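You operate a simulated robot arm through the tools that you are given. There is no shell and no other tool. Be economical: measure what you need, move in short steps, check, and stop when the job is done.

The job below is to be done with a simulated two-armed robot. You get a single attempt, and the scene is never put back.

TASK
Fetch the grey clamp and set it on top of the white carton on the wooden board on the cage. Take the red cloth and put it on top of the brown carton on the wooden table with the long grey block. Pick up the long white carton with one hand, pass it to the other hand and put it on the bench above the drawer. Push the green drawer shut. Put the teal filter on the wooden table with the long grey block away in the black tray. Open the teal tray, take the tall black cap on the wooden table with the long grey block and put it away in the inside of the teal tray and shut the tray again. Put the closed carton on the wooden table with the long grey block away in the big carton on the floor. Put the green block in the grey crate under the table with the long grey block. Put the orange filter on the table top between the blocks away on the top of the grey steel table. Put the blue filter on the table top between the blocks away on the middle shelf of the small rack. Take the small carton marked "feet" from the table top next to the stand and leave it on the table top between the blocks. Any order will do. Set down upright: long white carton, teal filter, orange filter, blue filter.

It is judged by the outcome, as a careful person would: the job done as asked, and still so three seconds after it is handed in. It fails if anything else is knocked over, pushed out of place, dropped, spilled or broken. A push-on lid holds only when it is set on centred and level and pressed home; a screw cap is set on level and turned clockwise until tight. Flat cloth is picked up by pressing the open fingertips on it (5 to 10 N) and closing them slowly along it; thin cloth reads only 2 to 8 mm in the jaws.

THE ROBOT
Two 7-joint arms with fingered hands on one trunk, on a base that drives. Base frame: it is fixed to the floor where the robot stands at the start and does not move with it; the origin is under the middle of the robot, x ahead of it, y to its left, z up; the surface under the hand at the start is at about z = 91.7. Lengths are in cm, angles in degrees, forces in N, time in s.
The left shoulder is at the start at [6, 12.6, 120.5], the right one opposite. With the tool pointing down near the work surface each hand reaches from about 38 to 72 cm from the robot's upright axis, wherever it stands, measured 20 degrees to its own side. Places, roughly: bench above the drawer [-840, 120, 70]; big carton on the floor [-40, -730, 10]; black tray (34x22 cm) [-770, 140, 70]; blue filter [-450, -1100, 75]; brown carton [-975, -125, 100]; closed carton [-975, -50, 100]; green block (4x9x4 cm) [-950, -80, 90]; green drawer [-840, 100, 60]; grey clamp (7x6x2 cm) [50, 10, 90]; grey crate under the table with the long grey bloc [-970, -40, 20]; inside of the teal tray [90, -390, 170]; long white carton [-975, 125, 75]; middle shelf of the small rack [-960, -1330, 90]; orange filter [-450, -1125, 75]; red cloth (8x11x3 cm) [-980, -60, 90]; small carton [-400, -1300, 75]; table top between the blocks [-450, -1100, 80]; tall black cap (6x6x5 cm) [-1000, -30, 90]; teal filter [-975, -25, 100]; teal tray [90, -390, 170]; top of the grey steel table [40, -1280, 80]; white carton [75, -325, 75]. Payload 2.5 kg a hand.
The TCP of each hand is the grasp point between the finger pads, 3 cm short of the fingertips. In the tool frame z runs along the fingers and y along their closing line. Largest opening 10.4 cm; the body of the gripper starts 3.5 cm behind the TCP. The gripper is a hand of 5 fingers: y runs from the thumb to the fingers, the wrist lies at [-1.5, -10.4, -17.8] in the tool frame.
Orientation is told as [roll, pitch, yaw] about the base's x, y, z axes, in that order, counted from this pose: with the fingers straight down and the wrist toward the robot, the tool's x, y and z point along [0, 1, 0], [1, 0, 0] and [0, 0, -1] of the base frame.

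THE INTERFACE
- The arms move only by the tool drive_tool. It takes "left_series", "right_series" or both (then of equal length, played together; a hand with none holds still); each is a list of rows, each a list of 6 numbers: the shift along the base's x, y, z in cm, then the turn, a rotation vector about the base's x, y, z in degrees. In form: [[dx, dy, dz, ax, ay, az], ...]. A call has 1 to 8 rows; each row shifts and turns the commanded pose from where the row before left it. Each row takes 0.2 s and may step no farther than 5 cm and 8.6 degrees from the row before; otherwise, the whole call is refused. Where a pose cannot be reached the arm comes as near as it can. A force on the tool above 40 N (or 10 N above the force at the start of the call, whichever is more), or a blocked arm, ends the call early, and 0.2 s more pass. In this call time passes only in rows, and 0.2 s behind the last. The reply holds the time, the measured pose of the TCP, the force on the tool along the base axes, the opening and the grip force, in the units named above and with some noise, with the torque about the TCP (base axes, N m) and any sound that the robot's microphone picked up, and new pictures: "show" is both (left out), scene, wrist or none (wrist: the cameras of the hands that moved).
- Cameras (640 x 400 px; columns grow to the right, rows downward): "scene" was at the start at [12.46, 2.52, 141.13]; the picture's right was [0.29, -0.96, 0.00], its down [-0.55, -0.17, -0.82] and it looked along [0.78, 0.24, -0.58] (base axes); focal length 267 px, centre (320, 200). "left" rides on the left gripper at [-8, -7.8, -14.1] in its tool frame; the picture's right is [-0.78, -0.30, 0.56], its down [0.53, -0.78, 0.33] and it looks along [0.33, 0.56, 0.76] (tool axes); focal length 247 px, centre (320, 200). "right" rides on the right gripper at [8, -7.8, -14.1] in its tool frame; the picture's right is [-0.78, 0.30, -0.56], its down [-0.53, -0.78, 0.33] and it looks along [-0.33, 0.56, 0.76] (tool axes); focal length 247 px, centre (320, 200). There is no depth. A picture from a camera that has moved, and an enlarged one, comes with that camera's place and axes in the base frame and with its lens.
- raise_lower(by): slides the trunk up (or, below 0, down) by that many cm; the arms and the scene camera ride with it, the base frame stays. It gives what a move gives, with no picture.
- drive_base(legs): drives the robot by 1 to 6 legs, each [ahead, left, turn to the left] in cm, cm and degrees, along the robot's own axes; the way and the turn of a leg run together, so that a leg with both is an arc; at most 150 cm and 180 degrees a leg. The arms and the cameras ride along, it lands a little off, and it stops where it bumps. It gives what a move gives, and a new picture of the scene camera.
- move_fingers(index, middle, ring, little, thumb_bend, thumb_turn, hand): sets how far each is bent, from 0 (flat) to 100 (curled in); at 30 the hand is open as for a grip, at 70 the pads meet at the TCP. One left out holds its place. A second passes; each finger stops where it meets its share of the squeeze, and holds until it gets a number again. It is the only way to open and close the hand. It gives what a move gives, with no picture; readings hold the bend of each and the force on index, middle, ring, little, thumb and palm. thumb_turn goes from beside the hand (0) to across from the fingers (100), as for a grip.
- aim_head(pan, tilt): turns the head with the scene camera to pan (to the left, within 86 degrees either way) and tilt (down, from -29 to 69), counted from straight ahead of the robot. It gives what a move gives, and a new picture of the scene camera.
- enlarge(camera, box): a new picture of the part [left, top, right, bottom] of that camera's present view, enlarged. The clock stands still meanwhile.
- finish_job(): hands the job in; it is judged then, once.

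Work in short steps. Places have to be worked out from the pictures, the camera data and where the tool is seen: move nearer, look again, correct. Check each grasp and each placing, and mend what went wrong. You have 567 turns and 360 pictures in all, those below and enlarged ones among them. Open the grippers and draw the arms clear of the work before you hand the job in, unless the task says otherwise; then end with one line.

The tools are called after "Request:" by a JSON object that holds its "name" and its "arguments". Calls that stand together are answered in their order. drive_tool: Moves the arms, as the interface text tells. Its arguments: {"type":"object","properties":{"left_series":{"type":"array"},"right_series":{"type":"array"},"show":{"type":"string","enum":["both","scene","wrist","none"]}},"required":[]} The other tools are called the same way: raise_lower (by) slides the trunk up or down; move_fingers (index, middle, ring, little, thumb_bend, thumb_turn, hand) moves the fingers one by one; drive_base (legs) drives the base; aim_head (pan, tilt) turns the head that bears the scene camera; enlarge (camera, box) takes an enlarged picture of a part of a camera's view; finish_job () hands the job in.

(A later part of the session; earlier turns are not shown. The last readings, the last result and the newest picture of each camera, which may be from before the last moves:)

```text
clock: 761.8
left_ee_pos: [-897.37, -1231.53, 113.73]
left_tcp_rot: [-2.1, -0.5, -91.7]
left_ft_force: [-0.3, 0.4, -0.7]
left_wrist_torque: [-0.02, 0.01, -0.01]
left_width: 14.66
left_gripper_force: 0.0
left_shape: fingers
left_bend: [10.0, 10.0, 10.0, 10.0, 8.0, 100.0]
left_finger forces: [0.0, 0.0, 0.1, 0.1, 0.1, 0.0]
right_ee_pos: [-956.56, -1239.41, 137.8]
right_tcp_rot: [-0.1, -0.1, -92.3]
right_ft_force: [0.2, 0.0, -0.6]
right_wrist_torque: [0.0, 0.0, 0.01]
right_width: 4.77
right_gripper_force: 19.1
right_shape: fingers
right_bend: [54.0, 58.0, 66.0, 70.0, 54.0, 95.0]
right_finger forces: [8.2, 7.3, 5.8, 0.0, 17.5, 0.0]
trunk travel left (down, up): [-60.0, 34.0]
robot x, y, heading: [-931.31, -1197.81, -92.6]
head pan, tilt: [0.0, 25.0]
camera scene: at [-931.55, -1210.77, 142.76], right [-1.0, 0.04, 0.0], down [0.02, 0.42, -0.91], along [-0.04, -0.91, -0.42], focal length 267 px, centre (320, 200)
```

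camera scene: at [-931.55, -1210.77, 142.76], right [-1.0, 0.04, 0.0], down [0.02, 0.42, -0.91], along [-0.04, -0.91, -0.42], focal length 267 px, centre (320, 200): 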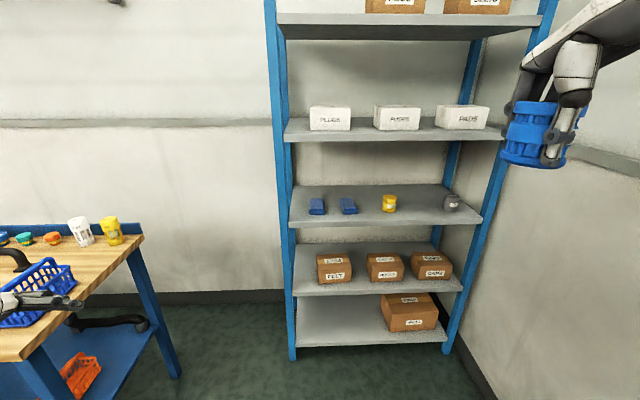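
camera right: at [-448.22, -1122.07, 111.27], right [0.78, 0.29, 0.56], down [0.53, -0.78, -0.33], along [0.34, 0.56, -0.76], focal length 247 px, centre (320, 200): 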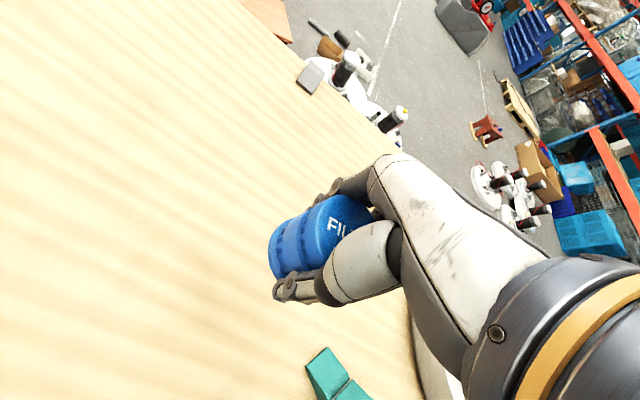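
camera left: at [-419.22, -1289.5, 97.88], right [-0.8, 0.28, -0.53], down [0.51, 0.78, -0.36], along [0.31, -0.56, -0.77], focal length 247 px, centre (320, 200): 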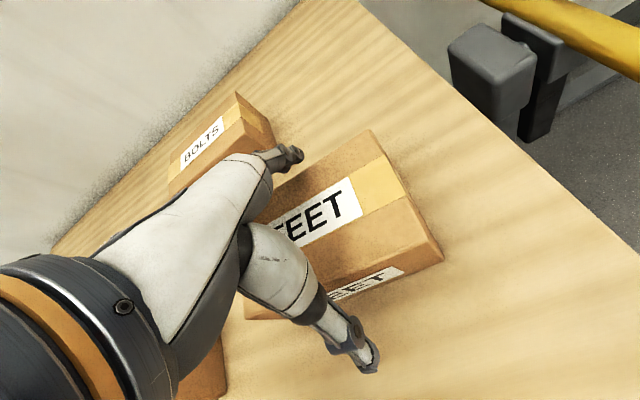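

Middle shelf: z≈89, front edge y≈−1303; free gap between the yellow (−966.6) and grey (−994) items at x≈−980. I position the base, lower the right hand in front of the rack, then go in.

Request:
{"name": "drive_base", "arguments": {"legs": [[25, -19, 2.6]]}}

Request:
{"name": "drive_tool", "arguments": {"right_series": [[-0.5, -1, -4.7, 0, 0, 0], [-0.5, -1, -4.7, 0, 0, 0], [-0.5, -1, -4.7, 0, 0, 0], [-0.5, -1, -4.7, 0, 0, 0], [-0.5, -1, -4.7, 0, 0, 0], [-0.5, -1, -4.7, 0, 0, 0], [-0.5, -1, -4.7, 0, 0, 0], [-0.5, -1, -4.7, 0, 0, 0]], "show": "none"}}

```text
clock: 763.9
left_ee_pos: [-915.5, -1254.67, 113.88]
left_tcp_rot: [-1.9, -0.3, -89.2]
left_ft_force: [0.3, -0.6, -0.7]
left_wrist_torque: [0.0, 0.0, -0.02]
left_width: 14.67
left_gripper_force: 0.1
left_shape: fingers
left_bend: [10.0, 10.0, 10.0, 10.0, 8.0, 100.0]
left_finger forces: [0.1, 0.0, 0.0, 0.0, 0.0, 0.1]
right_ee_pos: [-974.45, -1265.12, 137.96]
right_tcp_rot: [-0.1, 0.0, -89.9]
right_ft_force: [0.4, -0.3, 0.0]
right_wrist_torque: [0.04, 0.0, 0.01]
right_width: 4.78
right_gripper_force: 19.2
right_shape: fingers
right_bend: [54.0, 58.0, 66.0, 70.0, 54.0, 95.0]
right_finger forces: [8.3, 7.3, 5.8, 0.0, 17.4, 0.0]
trunk travel left (down, up): [-60.0, 34.0]
robot x, y, heading: [-950.57, -1222.61, -89.9]
head pan, tilt: [0.0, 25.0]
camera scene: at [-950.6, -1235.54, 142.76], right [-1.0, 0.0, 0.0], down [0.0, 0.42, -0.91], along [0.0, -0.91, -0.42], focal length 267 px, centre (320, 200)
```

scene: 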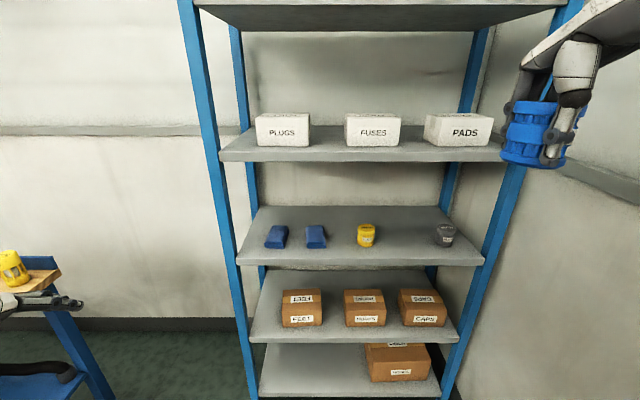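

```text
clock: 765.7
left_ee_pos: [-915.43, -1254.64, 113.8]
left_tcp_rot: [-1.9, -0.4, -89.2]
left_ft_force: [-1.1, 0.0, -0.1]
left_wrist_torque: [0.02, 0.02, -0.04]
left_width: 14.63
left_gripper_force: 0.0
left_shape: fingers
left_bend: [10.0, 10.0, 10.0, 10.0, 8.0, 100.0]
left_finger forces: [0.0, 0.1, 0.0, 0.0, 0.0, 0.1]
right_ee_pos: [-978.51, -1273.13, 100.01]
right_tcp_rot: [0.0, -0.2, -89.8]
right_ft_force: [0.3, 0.2, -0.5]
right_wrist_torque: [-0.05, -0.01, -0.02]
right_width: 4.74
right_gripper_force: 19.0
right_shape: fingers
right_bend: [54.0, 58.0, 67.0, 70.0, 54.0, 95.0]
right_finger forces: [8.1, 7.5, 5.7, 0.0, 17.2, 0.1]
trunk travel left (down, up): [-60.0, 34.0]
robot x, y, heading: [-950.64, -1222.48, -89.9]
head pan, tilt: [0.0, 25.0]
```

I drive 24 cm forward and check with the right wrist camera at the shelf edge.

Request:
{"name": "drive_base", "arguments": {"legs": [[22, 0, 0]]}}

Request:
{"name": "enlarge", "arguments": {"camera": "right", "box": [0, 0, 640, 400]}}

```text
clock: 767.4
left_ee_pos: [-915.56, -1276.66, 113.83]
left_tcp_rot: [-2.0, -0.4, -89.6]
left_ft_force: [-0.9, 0.6, 0.1]
left_wrist_torque: [0.01, 0.0, -0.01]
left_width: 14.68
left_gripper_force: 0.0
left_shape: fingers
left_bend: [10.0, 10.0, 10.0, 10.0, 8.0, 100.0]
left_finger forces: [0.1, 0.0, 0.0, 0.0, 0.0, 0.0]
right_ee_pos: [-978.73, -1294.72, 100.14]
right_tcp_rot: [0.0, 0.0, -90.0]
right_ft_force: [0.6, -0.5, -0.2]
right_wrist_torque: [-0.01, -0.02, -0.01]
right_width: 4.72
right_gripper_force: 19.6
right_shape: fingers
right_bend: [54.0, 58.0, 67.0, 70.0, 54.0, 95.0]
right_finger forces: [8.3, 7.5, 5.8, 0.0, 17.1, 0.0]
trunk travel left (down, up): [-60.0, 34.0]
robot x, y, heading: [-950.6, -1243.68, -90.2]
head pan, tilt: [0.0, 25.0]
camera scene: at [-950.64, -1257.29, 142.75], right [-1.0, 0.0, 0.0], down [0.0, 0.42, -0.91], along [0.0, -0.91, -0.42], focal length 267 px, centre (320, 200)
```

scene: 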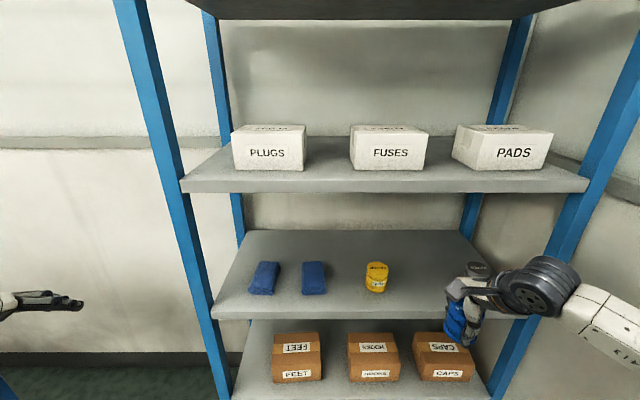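

```text
1.00 times, centred on (320, 200) of right (not enlarged: the box is as wide or as high as the picture)
camera zoom: at [-970.66, -1286.81, 114.09], right [-0.78, -0.29, 0.56], down [-0.53, 0.78, -0.33], along [-0.34, -0.56, -0.76], focal length 247 px, centre (320, 200)
```

zoom: 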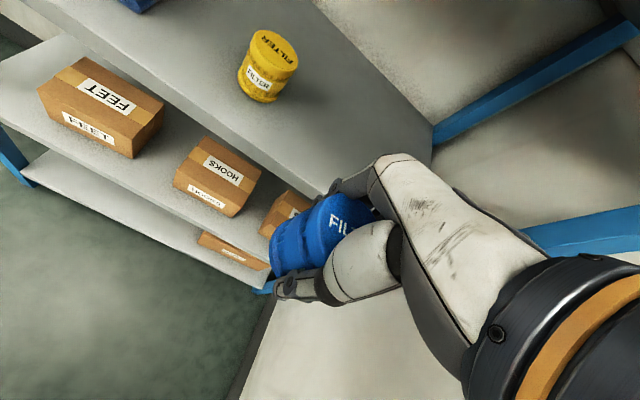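

Shelf surface ≈ z 89–92, front edge y≈−1306. I move the filter in at a low clearance, watching forces.

Request:
{"name": "drive_tool", "arguments": {"right_series": [[-0.5, -4, -0.5, 0, 0, 0], [0, -4, -0.5, 0, 0, 0], [0, -4, -0.5, 0, 0, 0], [0, -3, -0.5, 0, 0, 0], [0, -2.3, 0, 0, 0, 0]], "show": "both"}}

```text
clock: 768.6
left_ee_pos: [-915.59, -1276.64, 113.88]
left_tcp_rot: [-1.8, -0.5, -89.5]
left_ft_force: [0.3, -0.1, 0.6]
left_wrist_torque: [0.01, 0.01, -0.02]
left_width: 14.65
left_gripper_force: 0.1
left_shape: fingers
left_bend: [10.0, 10.0, 10.0, 10.0, 8.0, 100.0]
left_finger forces: [0.0, 0.0, 0.1, 0.1, 0.0, 0.0]
right_ee_pos: [-979.33, -1309.67, 98.15]
right_tcp_rot: [-0.1, -0.2, -89.9]
right_ft_force: [-0.8, 0.9, -0.5]
right_wrist_torque: [0.05, 0.01, 0.01]
right_width: 4.72
right_gripper_force: 19.2
right_shape: fingers
right_bend: [54.0, 58.0, 67.0, 70.0, 54.0, 95.0]
right_finger forces: [8.1, 7.6, 5.7, 0.0, 17.1, 0.0]
right hand out of reach, approached as far as the arm can: row 5
trunk travel left (down, up): [-60.0, 34.0]
robot x, y, heading: [-950.32, -1243.89, -90.3]
head pan, tilt: [0.0, 25.0]
camera scene: at [-950.66, -1257.2, 142.76], right [-1.0, 0.0, 0.0], down [0.0, 0.42, -0.91], along [0.0, -0.91, -0.42], focal length 267 px, centre (320, 200)
camera right: at [-971.27, -1301.84, 112.11], right [-0.77, -0.29, 0.56], down [-0.54, 0.77, -0.33], along [-0.34, -0.56, -0.76], focal length 247 px, centre (320, 200)
```

scene: 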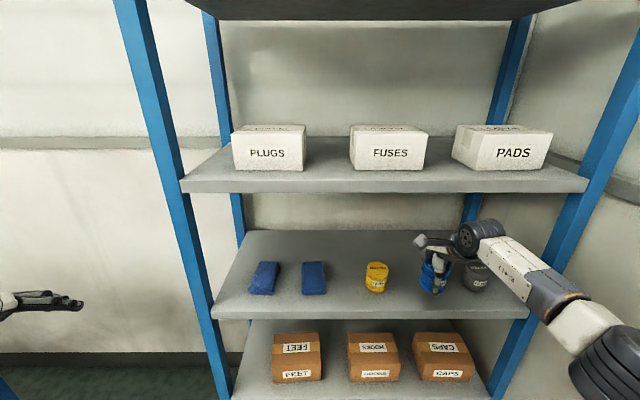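
right: 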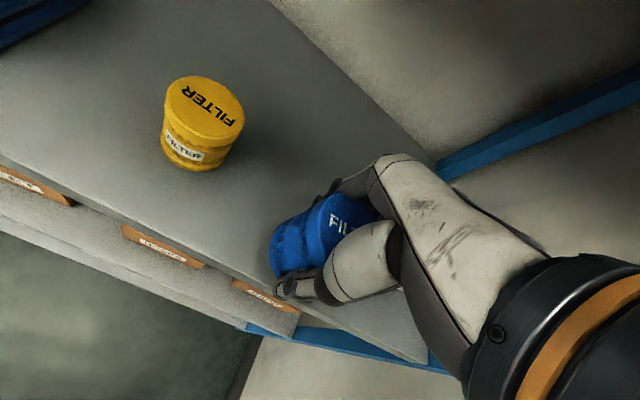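

The filter is about 4.5 cm behind the edge; I nudge the base 2 cm forward and lower to contact.

Request:
{"name": "drive_base", "arguments": {"legs": [[2, 0, 0]]}}

Request:
{"name": "drive_tool", "arguments": {"right_series": [[0, 0, -1.5, 0, 0, 0], [0, 0, -0.8, 0, 0, 0], [0, 0, -0.6, 0, 0, 0]], "show": "none"}}

```text
clock: 769.4
left_ee_pos: [-915.55, -1278.58, 113.91]
left_tcp_rot: [-2.0, -0.3, -89.4]
left_ft_force: [-0.4, 0.1, 0.3]
left_wrist_torque: [0.03, 0.04, -0.03]
left_width: 14.65
left_gripper_force: 0.2
left_shape: fingers
left_bend: [10.0, 10.0, 10.0, 10.0, 8.0, 100.0]
left_finger forces: [0.1, 0.0, 0.1, 0.0, 0.1, 0.0]
right_ee_pos: [-979.34, -1311.8, 98.19]
right_tcp_rot: [-0.1, -0.1, -90.0]
right_ft_force: [0.9, -1.2, -0.3]
right_wrist_torque: [-0.01, 0.02, -0.02]
right_width: 4.75
right_gripper_force: 19.3
right_shape: fingers
right_bend: [54.0, 58.0, 67.0, 70.0, 54.0, 95.0]
right_finger forces: [8.0, 7.5, 5.8, 0.1, 17.2, 0.0]
trunk travel left (down, up): [-60.0, 34.0]
robot x, y, heading: [-950.62, -1246.41, -90.3]
head pan, tilt: [0.0, 25.0]
camera scene: at [-950.65, -1259.35, 142.75], right [-1.0, 0.0, 0.0], down [0.0, 0.42, -0.91], along [0.0, -0.91, -0.42], focal length 267 px, centre (320, 200)
```

scene: 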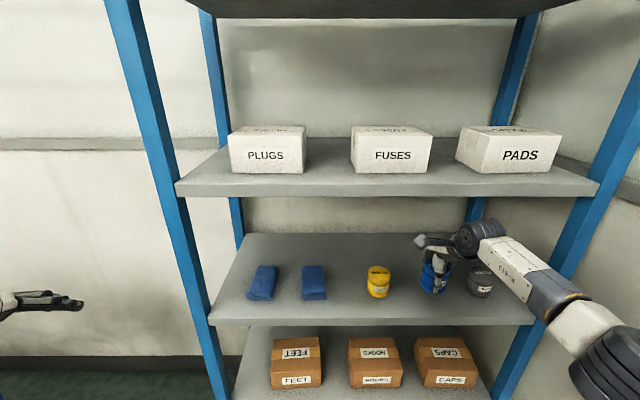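

```text
clock: 770.2
left_ee_pos: [-915.55, -1278.62, 113.85]
left_tcp_rot: [-1.9, -0.3, -89.4]
left_ft_force: [0.4, 0.0, 0.4]
left_wrist_torque: [-0.01, 0.02, 0.0]
left_width: 14.63
left_gripper_force: 0.0
left_shape: fingers
left_bend: [10.0, 10.0, 10.0, 10.0, 8.0, 100.0]
left_finger forces: [0.0, 0.1, 0.0, 0.0, 0.0, 0.1]
right_ee_pos: [-979.21, -1311.72, 95.26]
right_tcp_rot: [-0.2, -0.1, -90.0]
right_ft_force: [0.3, 0.1, -0.3]
right_wrist_torque: [-0.02, 0.01, 0.02]
right_width: 4.75
right_gripper_force: 19.4
right_shape: fingers
right_bend: [54.0, 58.0, 67.0, 70.0, 54.0, 95.0]
right_finger forces: [8.1, 7.4, 5.9, 0.0, 17.1, 0.1]
trunk travel left (down, up): [-60.0, 34.0]
robot x, y, heading: [-950.53, -1246.02, -90.2]
head pan, tilt: [0.0, 25.0]
```

Request:
{"name": "drive_tool", "arguments": {"right_series": [[0, 0, -0.6, 0, 0, 0], [0, 0, -0.6, 0, 0, 0], [0, 0, -0.5, 0, 0, 0]], "show": "none"}}

Request:
{"name": "drive_tool", "arguments": {"right_series": [[0, 0, -0.5, 0, 0, 0], [0, 0, -0.5, 0, 0, 0]], "show": "none"}}

```text
clock: 771.0
left_ee_pos: [-915.64, -1278.58, 113.86]
left_tcp_rot: [-2.0, -0.4, -89.4]
left_ft_force: [-0.5, 0.3, 0.0]
left_wrist_torque: [-0.01, 0.02, -0.02]
left_width: 14.66
left_gripper_force: 0.0
left_shape: fingers
left_bend: [10.0, 10.0, 10.0, 10.0, 8.0, 100.0]
left_finger forces: [0.0, 0.0, 0.0, 0.1, 0.1, 0.0]
right_ee_pos: [-979.32, -1311.7, 93.6]
right_tcp_rot: [0.0, -0.2, -89.8]
right_ft_force: [0.4, 1.2, -1.3]
right_wrist_torque: [-0.02, -0.02, -0.01]
right_width: 4.74
right_gripper_force: 19.1
right_shape: fingers
right_bend: [54.0, 58.0, 67.0, 70.0, 54.0, 95.0]
right_finger forces: [8.0, 7.5, 5.8, 0.1, 17.1, 0.0]
trunk travel left (down, up): [-60.0, 34.0]
robot x, y, heading: [-950.19, -1246.06, -90.3]
head pan, tilt: [0.0, 25.0]
```

```text
clock: 771.6
left_ee_pos: [-915.53, -1278.67, 113.89]
left_tcp_rot: [-2.0, -0.4, -89.3]
left_ft_force: [-0.4, 0.8, -0.3]
left_wrist_torque: [0.01, -0.01, -0.01]
left_width: 14.65
left_gripper_force: 0.1
left_shape: fingers
left_bend: [10.0, 10.0, 10.0, 10.0, 8.0, 100.0]
left_finger forces: [0.1, 0.0, 0.0, 0.0, 0.1, 0.0]
right_ee_pos: [-979.32, -1311.76, 92.61]
right_tcp_rot: [0.0, -0.2, -89.9]
right_ft_force: [0.3, -0.1, -0.9]
right_wrist_torque: [-0.01, -0.02, 0.01]
right_width: 4.74
right_gripper_force: 19.6
right_shape: fingers
right_bend: [54.0, 58.0, 67.0, 70.0, 54.0, 95.0]
right_finger forces: [8.1, 7.5, 5.7, 0.0, 17.1, 0.0]
trunk travel left (down, up): [-60.0, 34.0]
robot x, y, heading: [-950.55, -1246.0, -90.2]
head pan, tilt: [0.0, 25.0]
```

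Request:
{"name": "drive_tool", "arguments": {"right_series": [[0, 0, -0.5, 0, 0, 0], [0, 0, -0.5, 0, 0, 0]], "show": "none"}}

Request:
{"name": "drive_tool", "arguments": {"right_series": [[0, 0, -0.5, 0, 0, 0], [0, 0, -0.4, 0, 0, 0]], "show": "wrist"}}

```text
clock: 772.2
left_ee_pos: [-915.47, -1278.35, 114.11]
left_tcp_rot: [-1.9, -0.5, -89.4]
left_ft_force: [-0.2, 0.2, 0.3]
left_wrist_torque: [0.0, -0.05, 0.03]
left_width: 14.64
left_gripper_force: 0.1
left_shape: fingers
left_bend: [10.0, 10.0, 10.0, 10.0, 8.0, 100.0]
left_finger forces: [0.0, 0.1, 0.1, 0.0, 0.0, 0.0]
right_ee_pos: [-979.2, -1311.84, 92.03]
right_tcp_rot: [-0.2, -0.9, -90.2]
right_ft_force: [1.3, 1.0, 15.6]
right_wrist_torque: [-0.23, 0.23, 0.03]
right_width: 4.73
right_gripper_force: 22.2
right_shape: fingers
right_bend: [54.0, 58.0, 67.0, 70.0, 54.0, 94.0]
right_finger forces: [8.3, 8.5, 7.1, 0.0, 21.1, 0.0]
trunk travel left (down, up): [-60.0, 34.0]
robot x, y, heading: [-950.43, -1245.64, -90.5]
head pan, tilt: [0.0, 25.0]
```

```text
clock: 772.8
left_ee_pos: [-915.53, -1278.3, 113.98]
left_tcp_rot: [-2.0, -0.7, -89.4]
left_ft_force: [0.6, 0.3, 1.0]
left_wrist_torque: [0.0, 0.01, 0.0]
left_width: 14.67
left_gripper_force: 0.1
left_shape: fingers
left_bend: [10.0, 10.0, 10.0, 10.0, 8.0, 100.0]
left_finger forces: [0.0, 0.1, 0.0, 0.0, 0.1, 0.0]
right_ee_pos: [-979.07, -1311.82, 91.92]
right_tcp_rot: [-0.2, -1.2, -90.2]
right_ft_force: [0.1, 2.0, 30.2]
right_wrist_torque: [-0.5, 0.41, -0.03]
right_width: 4.73
right_gripper_force: 26.7
right_shape: fingers
right_bend: [54.0, 58.0, 66.0, 70.0, 55.0, 94.0]
right_finger forces: [8.8, 9.7, 8.5, 0.0, 25.2, 0.0]
right hand out of reach, approached as far as the arm can: row 2
trunk travel left (down, up): [-60.0, 34.0]
robot x, y, heading: [-950.82, -1245.78, -90.3]
head pan, tilt: [0.0, 25.0]
camera right: at [-971.11, -1303.64, 105.68], right [-0.78, -0.28, 0.57], down [-0.53, 0.77, -0.35], along [-0.34, -0.57, -0.75], focal length 247 px, centre (320, 200)
```

right: 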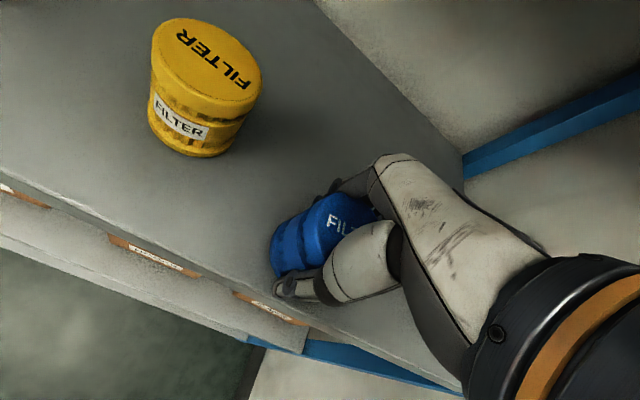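

Contact. I ease off, open the hand, and rise carefully under the upper shelf.

Request:
{"name": "drive_tool", "arguments": {"right_series": [[0, 0, 0.5, 0, 0, 0], [0, 0, 0.5, 0, 0, 0]], "show": "none"}}

Request:
{"name": "move_fingers", "arguments": {"hand": "right", "index": 25, "middle": 25, "ring": 25, "little": 25, "thumb_bend": 25}}

Request:
{"name": "drive_tool", "arguments": {"right_series": [[0, 0, 2, 0, 0, 0], [0, 0, 2, 0, 0, 0], [0, 0, 1.5, 0, 0, 0], [0, 0, 0.6, 0, 0, 0]], "show": "wrist"}}

```text
clock: 773.4
left_ee_pos: [-915.55, -1278.45, 113.81]
left_tcp_rot: [-2.0, -0.4, -89.4]
left_ft_force: [-0.4, 0.4, -0.8]
left_wrist_torque: [0.0, 0.0, -0.04]
left_width: 14.65
left_gripper_force: 0.0
left_shape: fingers
left_bend: [10.0, 10.0, 10.0, 10.0, 8.0, 100.0]
left_finger forces: [0.1, 0.1, 0.0, 0.0, 0.0, 0.1]
right_ee_pos: [-979.24, -1311.57, 92.09]
right_tcp_rot: [-0.2, 0.0, -90.0]
right_ft_force: [0.5, -2.7, 7.6]
right_wrist_torque: [-0.26, 0.1, 0.05]
right_width: 4.73
right_gripper_force: 22.0
right_shape: fingers
right_bend: [54.0, 57.0, 66.0, 70.0, 55.0, 94.0]
right_finger forces: [9.5, 8.9, 6.2, 0.0, 18.8, 0.0]
trunk travel left (down, up): [-60.0, 34.0]
robot x, y, heading: [-950.81, -1246.06, -90.3]
head pan, tilt: [0.0, 25.0]
```

```text
clock: 774.4
left_ee_pos: [-915.55, -1278.66, 113.91]
left_tcp_rot: [-2.0, -0.4, -89.5]
left_ft_force: [0.9, 0.0, 0.0]
left_wrist_torque: [-0.03, 0.0, 0.04]
left_width: 14.66
left_gripper_force: 0.0
left_shape: fingers
left_bend: [10.0, 10.0, 10.0, 10.0, 8.0, 100.0]
left_finger forces: [0.1, 0.0, 0.0, 0.1, 0.0, 0.0]
right_ee_pos: [-979.12, -1311.74, 92.24]
right_tcp_rot: [-0.1, -0.1, -90.0]
right_ft_force: [-0.2, -1.0, 0.6]
right_wrist_torque: [0.0, 0.01, 0.01]
right_width: 11.41
right_gripper_force: 0.0
right_shape: fingers
right_bend: [25.0, 25.0, 25.0, 25.0, 25.0, 97.0]
right_finger forces: [0.1, 0.0, 0.0, 0.0, 0.0, 0.0]
trunk travel left (down, up): [-60.0, 34.0]
robot x, y, heading: [-950.67, -1245.87, -90.0]
head pan, tilt: [0.0, 25.0]
```

```text
clock: 775.4
left_ee_pos: [-915.59, -1278.63, 113.89]
left_tcp_rot: [-2.0, -0.5, -89.5]
left_ft_force: [0.0, 0.2, 0.6]
left_wrist_torque: [0.03, 0.0, -0.02]
left_width: 14.65
left_gripper_force: 0.1
left_shape: fingers
left_bend: [10.0, 10.0, 10.0, 10.0, 8.0, 100.0]
left_finger forces: [0.0, 0.1, 0.0, 0.1, 0.0, 0.0]
right_ee_pos: [-979.35, -1311.56, 98.26]
right_tcp_rot: [-0.1, -0.2, -90.0]
right_ft_force: [-0.4, 0.4, 0.0]
right_wrist_torque: [0.0, -0.02, -0.01]
right_width: 11.42
right_gripper_force: 0.1
right_shape: fingers
right_bend: [25.0, 25.0, 25.0, 25.0, 25.0, 97.0]
right_finger forces: [0.0, 0.0, 0.1, 0.1, 0.0, 0.0]
trunk travel left (down, up): [-60.0, 34.0]
robot x, y, heading: [-950.85, -1246.0, -90.0]
head pan, tilt: [0.0, 25.0]
camera right: at [-971.31, -1303.69, 112.15], right [-0.78, -0.29, 0.56], down [-0.53, 0.78, -0.33], along [-0.34, -0.56, -0.76], focal length 247 px, centre (320, 200)
```

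right: 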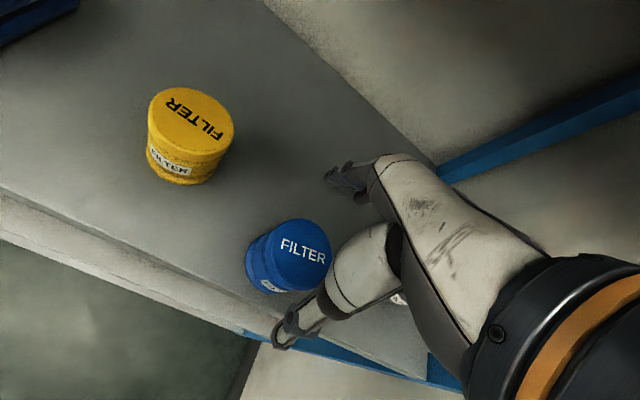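

The blue filter stands alone. I raise another 0.6 cm and pull straight out slowly.

Request:
{"name": "drive_tool", "arguments": {"right_series": [[0, 0, 0.6, 0, 0, 0], [0, 1.5, 0, 0, 0, 0], [0, 2, 0.1, 0, 0, 0], [0, 2.5, 0.2, 0, 0, 0], [0, 3, 0.3, 0, 0, 0], [0, 4, 0.5, 0, 0, 0]], "show": "wrist"}}

```text
clock: 776.8
left_ee_pos: [-915.73, -1278.39, 113.91]
left_tcp_rot: [-1.9, -0.4, -89.4]
left_ft_force: [0.5, 0.2, 0.7]
left_wrist_torque: [-0.01, 0.0, -0.01]
left_width: 14.66
left_gripper_force: 0.1
left_shape: fingers
left_bend: [10.0, 10.0, 10.0, 10.0, 8.0, 100.0]
left_finger forces: [0.0, 0.1, 0.1, 0.1, 0.0, 0.0]
right_ee_pos: [-979.35, -1298.53, 100.08]
right_tcp_rot: [-0.2, -0.2, -90.1]
right_ft_force: [-0.9, 0.0, 0.6]
right_wrist_torque: [0.03, 0.0, 0.02]
right_width: 11.45
right_gripper_force: 0.0
right_shape: fingers
right_bend: [25.0, 25.0, 25.0, 25.0, 25.0, 97.0]
right_finger forces: [0.0, 0.0, 0.0, 0.0, 0.0, 0.0]
trunk travel left (down, up): [-60.0, 34.0]
robot x, y, heading: [-950.67, -1246.03, -90.1]
head pan, tilt: [0.0, 25.0]
camera right: at [-971.34, -1290.57, 114.07], right [-0.78, -0.29, 0.56], down [-0.53, 0.78, -0.33], along [-0.34, -0.56, -0.76], focal length 247 px, centre (320, 200)
```

right: 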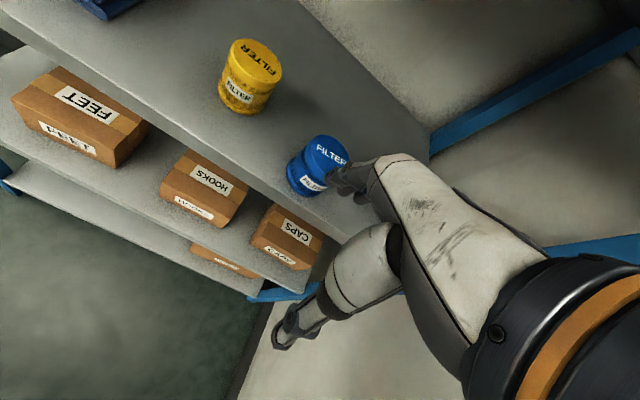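

The blue filter stands on the middle shelf. Now for the black cap: I back off, go to the lane at x≈−860, turn north and drive up.

Request:
{"name": "drive_base", "arguments": {"legs": [[-40, 0, 0], [0, 95, 0], [0, 0, 180], [150, 0, 0], [150, 0, 0]]}}

```text
clock: 805.2
left_ee_pos: [-894.73, -873.73, 114.01]
left_tcp_rot: [-2.0, -0.3, 91.9]
left_ft_force: [-0.1, -0.4, 0.2]
left_wrist_torque: [-0.02, 0.02, -0.06]
left_width: 14.64
left_gripper_force: 0.2
left_shape: fingers
left_bend: [10.0, 10.0, 10.0, 10.0, 8.0, 100.0]
left_finger forces: [0.1, 0.1, 0.0, 0.1, 0.1, 0.0]
right_ee_pos: [-831.42, -852.28, 100.08]
right_tcp_rot: [-0.1, -0.2, 91.2]
right_ft_force: [0.7, 0.5, 1.2]
right_wrist_torque: [-0.02, -0.02, 0.02]
right_width: 11.43
right_gripper_force: 0.0
right_shape: fingers
right_bend: [25.0, 25.0, 25.0, 25.0, 25.0, 97.0]
right_finger forces: [0.0, 0.1, 0.1, 0.0, 0.0, 0.0]
trunk travel left (down, up): [-60.0, 34.0]
robot x, y, heading: [-858.88, -905.54, 91.3]
head pan, tilt: [0.0, 25.0]
camera scene: at [-859.15, -892.27, 142.76], right [1.0, 0.02, 0.0], down [0.01, -0.42, -0.91], along [-0.02, 0.91, -0.42], focal length 267 px, centre (320, 200)
```

scene: 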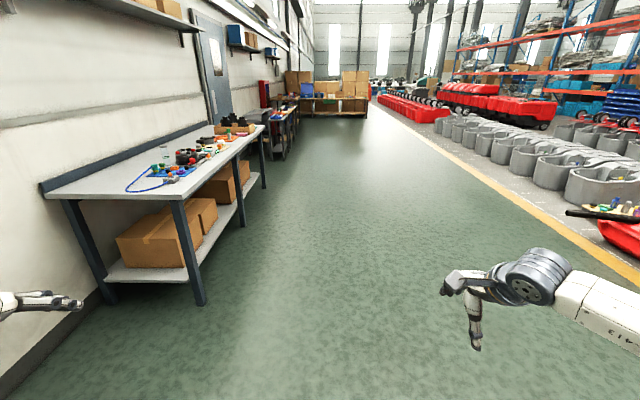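

Clear lane. I drive north six legs.

Request:
{"name": "drive_base", "arguments": {"legs": [[149, -3, 0], [149, -3, 0], [149, -3, 0], [149, -3, 0], [149, -3, 0], [149, -3, 0]]}}

```text
clock: 847.3
left_ee_pos: [-917.27, 14.14, 113.88]
left_tcp_rot: [-2.0, -0.5, 94.4]
left_ft_force: [0.2, 0.1, 0.6]
left_wrist_torque: [0.0, -0.02, 0.02]
left_width: 14.63
left_gripper_force: 0.1
left_shape: fingers
left_bend: [10.0, 10.0, 10.0, 10.0, 8.0, 100.0]
left_finger forces: [0.1, 0.0, 0.1, 0.1, 0.0, 0.0]
right_ee_pos: [-855.04, 38.13, 100.08]
right_tcp_rot: [-0.1, -0.2, 93.8]
right_ft_force: [-0.7, -0.5, -0.5]
right_wrist_torque: [-0.03, -0.01, 0.0]
right_width: 11.44
right_gripper_force: 0.0
right_shape: fingers
right_bend: [25.0, 25.0, 25.0, 25.0, 25.0, 97.0]
right_finger forces: [0.1, 0.0, 0.0, 0.0, 0.1, 0.1]
trunk travel left (down, up): [-60.0, 34.0]
robot x, y, heading: [-880.06, -15.77, 93.4]
head pan, tilt: [0.0, 25.0]
camera scene: at [-880.92, -2.92, 142.76], right [1.0, 0.06, 0.0], down [0.03, -0.42, -0.91], along [-0.06, 0.9, -0.42], focal length 267 px, centre (320, 200)
```

scene: 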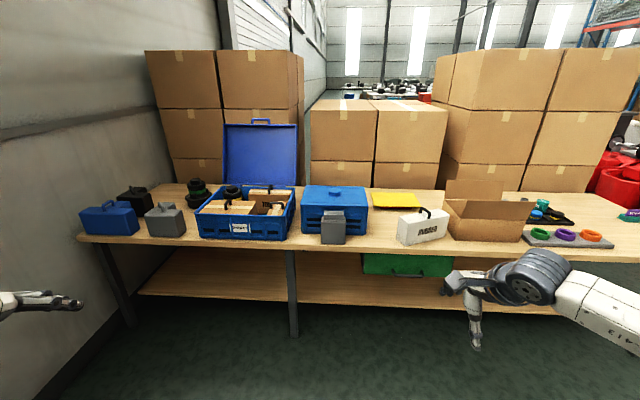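

I move to the table's right end, turn to face −y, and slide over to the cap.

Request:
{"name": "drive_base", "arguments": {"legs": [[35, 0, 0], [0, 0, 176.6], [0, -80, 0]]}}

Request:
{"name": "aim_head", "arguments": {"pan": -25, "tilt": 40}}

```text
clock: 860.7
left_ee_pos: [-925.99, -15.12, 113.83]
left_tcp_rot: [-1.9, -0.4, -87.4]
left_ft_force: [0.0, -0.9, -0.2]
left_wrist_torque: [0.02, -0.02, -0.03]
left_width: 14.64
left_gripper_force: 0.0
left_shape: fingers
left_bend: [10.0, 10.0, 10.0, 10.0, 8.0, 100.0]
left_finger forces: [0.0, 0.0, 0.0, 0.0, 0.0, 0.0]
right_ee_pos: [-988.75, -37.36, 100.04]
right_tcp_rot: [-0.1, -0.2, -87.8]
right_ft_force: [0.6, -0.5, 0.5]
right_wrist_torque: [0.01, 0.01, -0.01]
right_width: 11.43
right_gripper_force: 0.1
right_shape: fingers
right_bend: [25.0, 25.0, 25.0, 25.0, 25.0, 97.0]
right_finger forces: [0.0, 0.0, 0.0, 0.0, 0.0, 0.0]
trunk travel left (down, up): [-60.0, 34.0]
robot x, y, heading: [-962.13, 15.88, -88.1]
head pan, tilt: [0.0, 25.0]
camera scene: at [-961.64, 2.78, 142.76], right [-1.0, -0.04, 0.0], down [-0.01, 0.42, -0.91], along [0.03, -0.91, -0.42], focal length 267 px, centre (320, 200)
```

scene: 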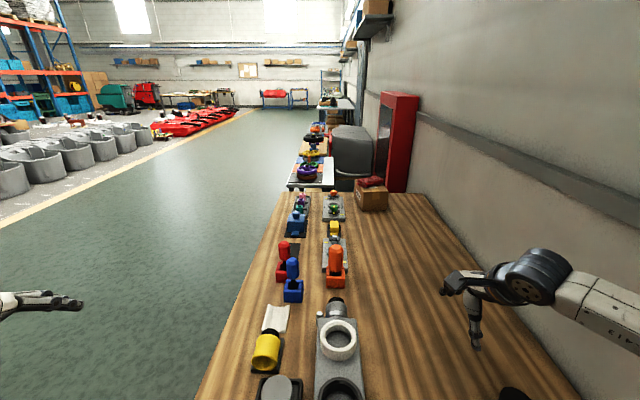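

```text
clock: 861.6
left_ee_pos: [-925.87, -15.16, 113.81]
left_tcp_rot: [-1.9, -0.4, -87.3]
left_ft_force: [0.6, -0.2, 1.4]
left_wrist_torque: [-0.01, 0.0, 0.02]
left_width: 14.66
left_gripper_force: 0.1
left_shape: fingers
left_bend: [10.0, 10.0, 10.0, 10.0, 8.0, 100.0]
left_finger forces: [0.0, 0.1, 0.0, 0.0, 0.0, 0.0]
right_ee_pos: [-988.82, -37.59, 100.11]
right_tcp_rot: [-0.1, -0.2, -88.0]
right_ft_force: [0.0, -0.1, -0.1]
right_wrist_torque: [0.0, -0.01, 0.0]
right_width: 11.42
right_gripper_force: 0.0
right_shape: fingers
right_bend: [25.0, 25.0, 25.0, 25.0, 25.0, 97.0]
right_finger forces: [0.1, 0.0, 0.0, 0.1, 0.0, 0.0]
trunk travel left (down, up): [-60.0, 34.0]
robot x, y, heading: [-962.05, 16.04, -88.0]
head pan, tilt: [-25.0, 40.0]
camera scene: at [-965.25, 4.16, 140.43], right [-0.92, 0.39, 0.0], down [0.25, 0.59, -0.77], along [-0.3, -0.71, -0.64], focal length 267 px, centre (320, 200)
```

scene: 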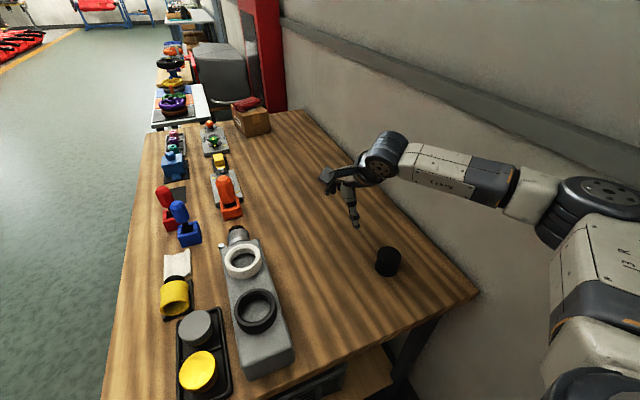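

Cap at about [-996,-26.8]. I move the right hand above it and check.

Request:
{"name": "drive_tool", "arguments": {"right_series": [[-2.4, 3.6, 0, 0, 0, -1], [-2.4, 3.6, 0, 0, 0, -1], [-2.4, 3.6, 0, 0, 0, 0]], "show": "wrist"}}

```text
clock: 862.4
left_ee_pos: [-925.9, -15.2, 113.75]
left_tcp_rot: [-2.0, -0.4, -87.3]
left_ft_force: [-0.3, -0.1, -0.4]
left_wrist_torque: [-0.01, -0.01, -0.02]
left_width: 14.64
left_gripper_force: 0.2
left_shape: fingers
left_bend: [10.0, 10.0, 10.0, 10.0, 8.0, 100.0]
left_finger forces: [0.0, 0.1, 0.0, 0.0, 0.0, 0.0]
right_ee_pos: [-995.94, -26.65, 100.17]
right_tcp_rot: [-0.1, -0.1, -89.8]
right_ft_force: [-1.2, 0.2, 0.0]
right_wrist_torque: [-0.02, -0.01, -0.03]
right_width: 11.43
right_gripper_force: 0.1
right_shape: fingers
right_bend: [25.0, 25.0, 25.0, 25.0, 25.0, 97.0]
right_finger forces: [0.0, 0.0, 0.0, 0.1, 0.1, 0.0]
trunk travel left (down, up): [-60.0, 34.0]
robot x, y, heading: [-962.03, 16.15, -88.2]
head pan, tilt: [-25.0, 40.0]
camera right: at [-987.88, -18.76, 114.03], right [-0.77, -0.3, 0.56], down [-0.54, 0.77, -0.33], along [-0.33, -0.56, -0.76], focal length 247 px, centre (320, 200)
```

right: 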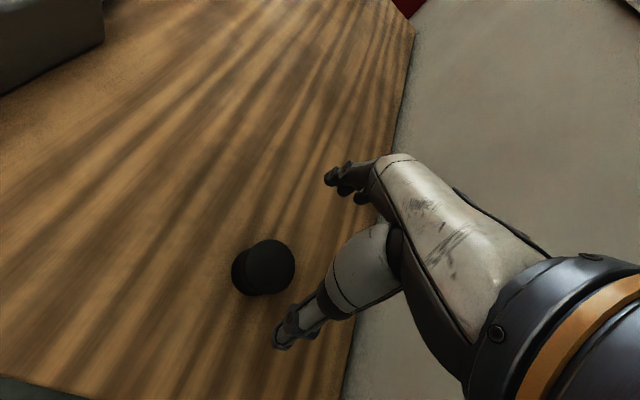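

Aligned. I descend and grip the cap.

Request:
{"name": "drive_tool", "arguments": {"right_series": [[0.3, 0.2, -4, 0, 0, 0], [0, 0, -4, 0, 0, 0], [0, 0, -2.5, 0, 0, 0], [0, 0, -0.9, 0, 0, 0]], "show": "none"}}

Request:
{"name": "move_fingers", "arguments": {"hand": "right", "index": 70, "middle": 70, "ring": 70, "little": 70, "thumb_bend": 70}}

Request:
{"name": "drive_tool", "arguments": {"right_series": [[0, 0, 3, 0, 0, 0], [0, 0, 4, 0, 0, 0], [1, 0, 4, 0, 0, 0], [3, 0, 3, 0, 0, 0], [3, -1, 3, 0, 0, 0]], "show": "wrist"}}

```text
clock: 863.4
left_ee_pos: [-926.02, -15.2, 113.94]
left_tcp_rot: [-1.9, -0.4, -87.2]
left_ft_force: [0.5, 0.0, -0.7]
left_wrist_torque: [-0.01, 0.03, -0.03]
left_width: 14.64
left_gripper_force: 0.0
left_shape: fingers
left_bend: [10.0, 10.0, 10.0, 10.0, 8.0, 100.0]
left_finger forces: [0.0, 0.1, 0.0, 0.0, 0.0, 0.2]
right_ee_pos: [-995.69, -26.51, 88.7]
right_tcp_rot: [-0.1, -0.2, -89.9]
right_ft_force: [-1.4, -0.3, -0.1]
right_wrist_torque: [0.01, -0.03, -0.01]
right_width: 11.46
right_gripper_force: 0.0
right_shape: fingers
right_bend: [25.0, 25.0, 25.0, 25.0, 25.0, 97.0]
right_finger forces: [0.0, 0.0, 0.1, 0.0, 0.0, 0.0]
trunk travel left (down, up): [-60.0, 34.0]
robot x, y, heading: [-962.34, 16.03, -87.8]
head pan, tilt: [-25.0, 40.0]
```

```text
clock: 864.4
left_ee_pos: [-925.82, -15.29, 113.87]
left_tcp_rot: [-2.0, -0.4, -87.3]
left_ft_force: [0.6, -0.4, -0.6]
left_wrist_torque: [0.0, 0.02, -0.01]
left_width: 14.64
left_gripper_force: 0.0
left_shape: fingers
left_bend: [10.0, 10.0, 10.0, 10.0, 8.0, 100.0]
left_finger forces: [0.1, 0.1, 0.0, 0.0, 0.1, 0.0]
right_ee_pos: [-995.69, -26.63, 88.89]
right_tcp_rot: [-0.1, -0.2, -89.8]
right_ft_force: [0.3, -2.8, 2.7]
right_wrist_torque: [-0.19, 0.03, 0.05]
right_width: 4.59
right_gripper_force: 20.4
right_shape: fingers
right_bend: [57.0, 58.0, 66.0, 70.0, 53.0, 95.0]
right_finger forces: [9.3, 9.6, 2.6, 0.1, 19.5, 0.1]
trunk travel left (down, up): [-60.0, 34.0]
robot x, y, heading: [-962.21, 16.2, -88.0]
head pan, tilt: [-25.0, 40.0]
```

```text
clock: 865.6
left_ee_pos: [-925.76, -15.21, 113.92]
left_tcp_rot: [-2.0, -0.4, -87.3]
left_ft_force: [0.2, -0.3, -0.2]
left_wrist_torque: [-0.01, 0.03, -0.02]
left_width: 14.65
left_gripper_force: 0.1
left_shape: fingers
left_bend: [10.0, 10.0, 10.0, 10.0, 8.0, 100.0]
left_finger forces: [0.0, 0.1, 0.0, 0.1, 0.0, 0.0]
right_ee_pos: [-988.42, -27.47, 105.71]
right_tcp_rot: [-0.1, -0.2, -89.9]
right_ft_force: [0.3, 0.4, -0.8]
right_wrist_torque: [-0.01, 0.0, -0.02]
right_width: 4.58
right_gripper_force: 19.2
right_shape: fingers
right_bend: [57.0, 59.0, 67.0, 70.0, 53.0, 95.0]
right_finger forces: [8.7, 8.5, 2.4, 0.0, 19.6, 0.1]
trunk travel left (down, up): [-60.0, 34.0]
robot x, y, heading: [-962.07, 15.78, -88.0]
head pan, tilt: [-25.0, 40.0]
camera right: at [-980.46, -19.48, 119.66], right [-0.77, -0.3, 0.56], down [-0.54, 0.77, -0.33], along [-0.33, -0.56, -0.76], focal length 247 px, centre (320, 200)
```

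right: 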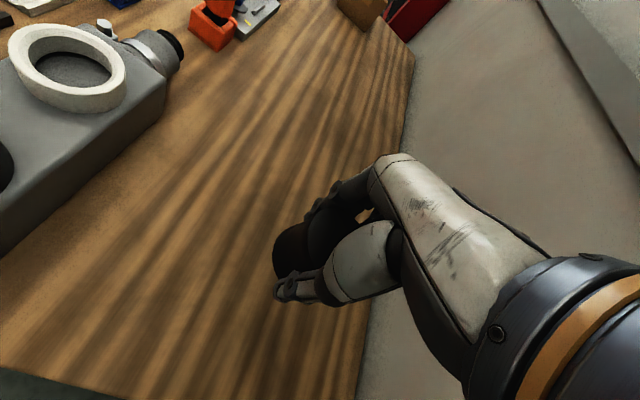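

The cap is held. I lift it more and drive back through the corridor toward the tray.

Request:
{"name": "drive_tool", "arguments": {"right_series": [[1, 1, 4, 0, 0, 0], [1, 1, 4, 0, 0, 0]], "show": "none"}}

Request:
{"name": "drive_base", "arguments": {"legs": [[0, 100, 0], [0, 0, 88], [130, -55, 0]]}}

```text
clock: 866.2
left_ee_pos: [-925.74, -15.24, 113.92]
left_tcp_rot: [-2.0, -0.4, -87.3]
left_ft_force: [-0.9, 0.1, 0.2]
left_wrist_torque: [0.0, 0.03, 0.01]
left_width: 14.65
left_gripper_force: 0.1
left_shape: fingers
left_bend: [10.0, 10.0, 10.0, 10.0, 8.0, 100.0]
left_finger forces: [0.0, 0.0, 0.1, 0.1, 0.1, 0.1]
right_ee_pos: [-986.63, -25.54, 113.94]
right_tcp_rot: [-0.1, -0.2, -89.8]
right_ft_force: [0.1, -0.4, -0.5]
right_wrist_torque: [0.03, 0.01, 0.0]
right_width: 4.56
right_gripper_force: 19.7
right_shape: fingers
right_bend: [57.0, 59.0, 67.0, 70.0, 53.0, 95.0]
right_finger forces: [8.6, 8.5, 2.4, 0.0, 19.5, 0.1]
trunk travel left (down, up): [-60.0, 34.0]
robot x, y, heading: [-961.89, 15.8, -87.8]
head pan, tilt: [-25.0, 40.0]
```

```text
clock: 881.9
left_ee_pos: [-697.49, -3.89, 113.78]
left_tcp_rot: [-2.0, -0.4, -1.2]
left_ft_force: [0.1, 0.0, 0.2]
left_wrist_torque: [0.0, 0.0, -0.01]
left_width: 14.65
left_gripper_force: 0.1
left_shape: fingers
left_bend: [10.0, 10.0, 10.0, 10.0, 8.0, 100.0]
left_finger forces: [0.0, 0.1, 0.0, 0.0, 0.0, 0.1]
right_ee_pos: [-691.62, -65.2, 113.75]
right_tcp_rot: [0.0, -0.3, -3.8]
right_ft_force: [-0.5, 0.4, 0.0]
right_wrist_torque: [-0.02, 0.01, 0.01]
right_width: 4.53
right_gripper_force: 19.4
right_shape: fingers
right_bend: [57.0, 60.0, 67.0, 70.0, 53.0, 95.0]
right_finger forces: [8.6, 8.1, 2.6, 0.0, 18.8, 0.0]
trunk travel left (down, up): [-60.0, 34.0]
robot x, y, heading: [-731.29, -37.99, -1.9]
head pan, tilt: [-25.0, 40.0]
camera scene: at [-719.63, -41.92, 140.43], right [-0.45, -0.89, 0.0], down [-0.57, 0.29, -0.77], along [0.68, -0.35, -0.64], focal length 267 px, centre (320, 200)
```

scene: 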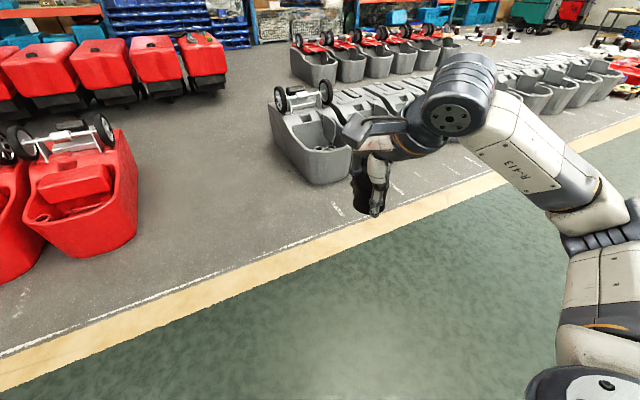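

Request:
{"name": "drive_base", "arguments": {"legs": [[141, -12, 1.9], [145, -6, 0], [95, -100, 0]]}}

```text
clock: 902.1
left_ee_pos: [-317.27, -116.97, 113.82]
left_tcp_rot: [-2.0, -0.3, 1.8]
left_ft_force: [-0.2, -0.1, 0.0]
left_wrist_torque: [-0.01, -0.02, 0.02]
left_width: 14.68
left_gripper_force: 0.1
left_shape: fingers
left_bend: [10.0, 10.0, 10.0, 10.0, 8.0, 100.0]
left_finger forces: [0.0, 0.1, 0.0, 0.0, 0.1, 0.0]
right_ee_pos: [-307.86, -177.73, 113.84]
right_tcp_rot: [-0.2, -0.2, -0.7]
right_ft_force: [0.5, -0.3, -1.9]
right_wrist_torque: [0.06, 0.02, 0.01]
right_width: 4.52
right_gripper_force: 18.9
right_shape: fingers
right_bend: [58.0, 60.0, 67.0, 70.0, 53.0, 95.0]
right_finger forces: [8.7, 7.9, 2.7, 0.0, 18.8, 0.1]
trunk travel left (down, up): [-60.0, 34.0]
robot x, y, heading: [-349.18, -152.79, 1.1]
head pan, tilt: [-25.0, 40.0]
camera scene: at [-337.19, -156.1, 140.43], right [-0.4, -0.91, 0.0], down [-0.59, 0.26, -0.77], along [0.7, -0.31, -0.64], focal length 267 px, centre (320, 200)
```

scene: 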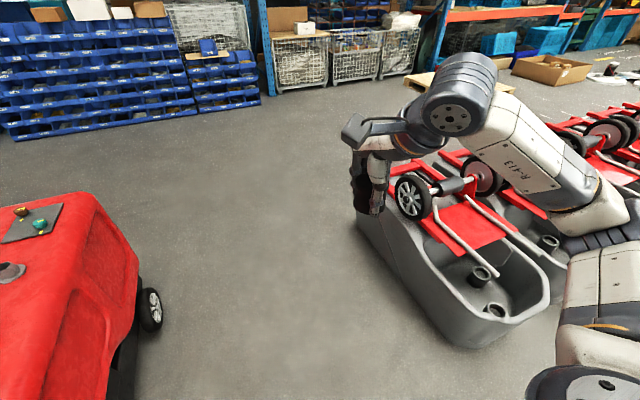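

Request:
{"name": "drive_base", "arguments": {"legs": [[117, -14, 0], [121, -37, -1.1], [48, -111, 0], [10, -78, 0]]}}

Request:
{"name": "raise_lower", "arguments": {"by": 34}}

Request:
{"name": "aim_head", "arguments": {"pan": 0, "tilt": 10}}

```text
clock: 923.7
left_ee_pos: [-20.96, -358.12, 113.97]
left_tcp_rot: [-2.0, -0.4, -0.8]
left_ft_force: [-0.2, -0.1, -0.5]
left_wrist_torque: [0.02, 0.02, 0.0]
left_width: 14.65
left_gripper_force: 0.1
left_shape: fingers
left_bend: [10.0, 10.0, 10.0, 10.0, 8.0, 100.0]
left_finger forces: [0.0, 0.1, 0.1, 0.0, 0.1, 0.0]
right_ee_pos: [-14.44, -419.37, 113.76]
right_tcp_rot: [-0.2, -0.2, -3.4]
right_ft_force: [-0.3, 0.1, -0.3]
right_wrist_torque: [-0.03, -0.01, -0.04]
right_width: 4.51
right_gripper_force: 19.2
right_shape: fingers
right_bend: [58.0, 60.0, 67.0, 70.0, 53.0, 95.0]
right_finger forces: [8.7, 7.8, 2.7, 0.1, 18.7, 0.0]
trunk travel left (down, up): [-60.0, 34.0]
robot x, y, heading: [-54.37, -392.35, -1.7]
head pan, tilt: [-25.0, 40.0]
camera scene: at [-42.68, -396.31, 140.43], right [-0.45, -0.89, 0.0], down [-0.58, 0.29, -0.77], along [0.69, -0.34, -0.64], focal length 267 px, centre (320, 200)
```

scene: 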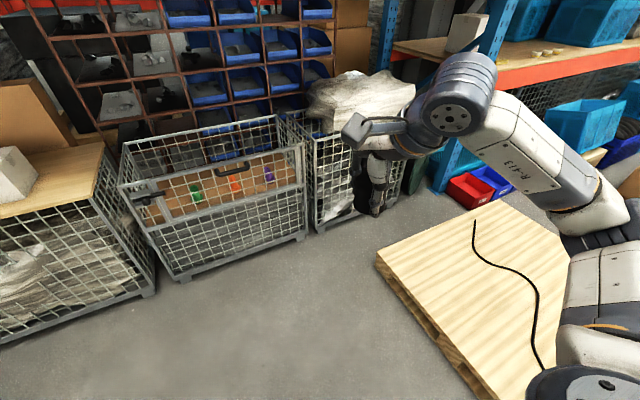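

```text
clock: 927.1
left_ee_pos: [-20.95, -358.16, 147.77]
left_tcp_rot: [-2.0, -0.4, -0.8]
left_ft_force: [-0.2, 0.4, 0.1]
left_wrist_torque: [0.02, 0.02, 0.01]
left_width: 14.65
left_gripper_force: 0.1
left_shape: fingers
left_bend: [10.0, 10.0, 10.0, 10.0, 8.0, 100.0]
left_finger forces: [0.0, 0.0, 0.1, 0.0, 0.0, 0.0]
right_ee_pos: [-14.47, -419.42, 147.8]
right_tcp_rot: [-0.2, -0.1, -3.3]
right_ft_force: [0.2, 0.5, 0.1]
right_wrist_torque: [0.0, 0.01, -0.02]
right_width: 4.53
right_gripper_force: 19.5
right_shape: fingers
right_bend: [58.0, 60.0, 67.0, 70.0, 53.0, 95.0]
right_finger forces: [8.6, 7.7, 2.8, 0.0, 18.6, 0.0]
trunk travel left (down, up): [-94.0, 0.0]
robot x, y, heading: [-54.1, -392.67, -1.4]
head pan, tilt: [-25.0, 40.0]
```

```text
clock: 928.0
left_ee_pos: [-20.94, -358.06, 147.89]
left_tcp_rot: [-2.0, -0.4, -0.8]
left_ft_force: [-0.1, 0.1, 1.3]
left_wrist_torque: [-0.03, 0.0, 0.02]
left_width: 14.66
left_gripper_force: 0.1
left_shape: fingers
left_bend: [10.0, 10.0, 10.0, 10.0, 8.0, 100.0]
left_finger forces: [0.0, 0.0, 0.0, 0.0, 0.0, 0.1]
right_ee_pos: [-14.46, -419.38, 147.69]
right_tcp_rot: [-0.1, -0.1, -3.4]
right_ft_force: [0.1, 0.7, -0.7]
right_wrist_torque: [0.03, -0.03, -0.03]
right_width: 4.49
right_gripper_force: 18.7
right_shape: fingers
right_bend: [58.0, 60.0, 67.0, 70.0, 53.0, 95.0]
right_finger forces: [8.7, 7.8, 2.8, 0.0, 18.6, 0.0]
trunk travel left (down, up): [-94.0, 0.0]
robot x, y, heading: [-54.45, -392.44, -1.5]
head pan, tilt: [0.0, 10.0]
camera scene: at [-41.0, -392.75, 179.19], right [-0.03, -1.0, 0.0], down [-0.17, 0.0, -0.98], along [0.98, -0.03, -0.17], focal length 267 px, centre (320, 200)
```

scene: 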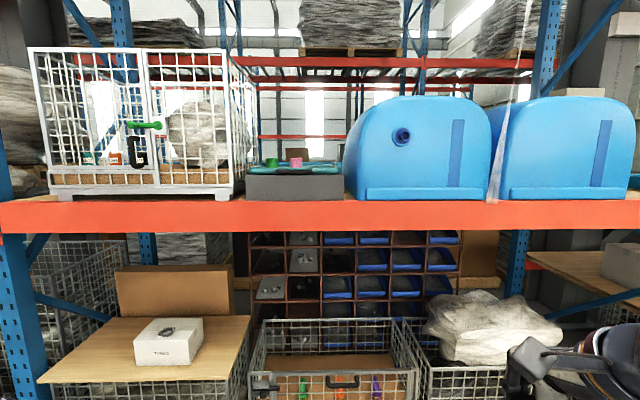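

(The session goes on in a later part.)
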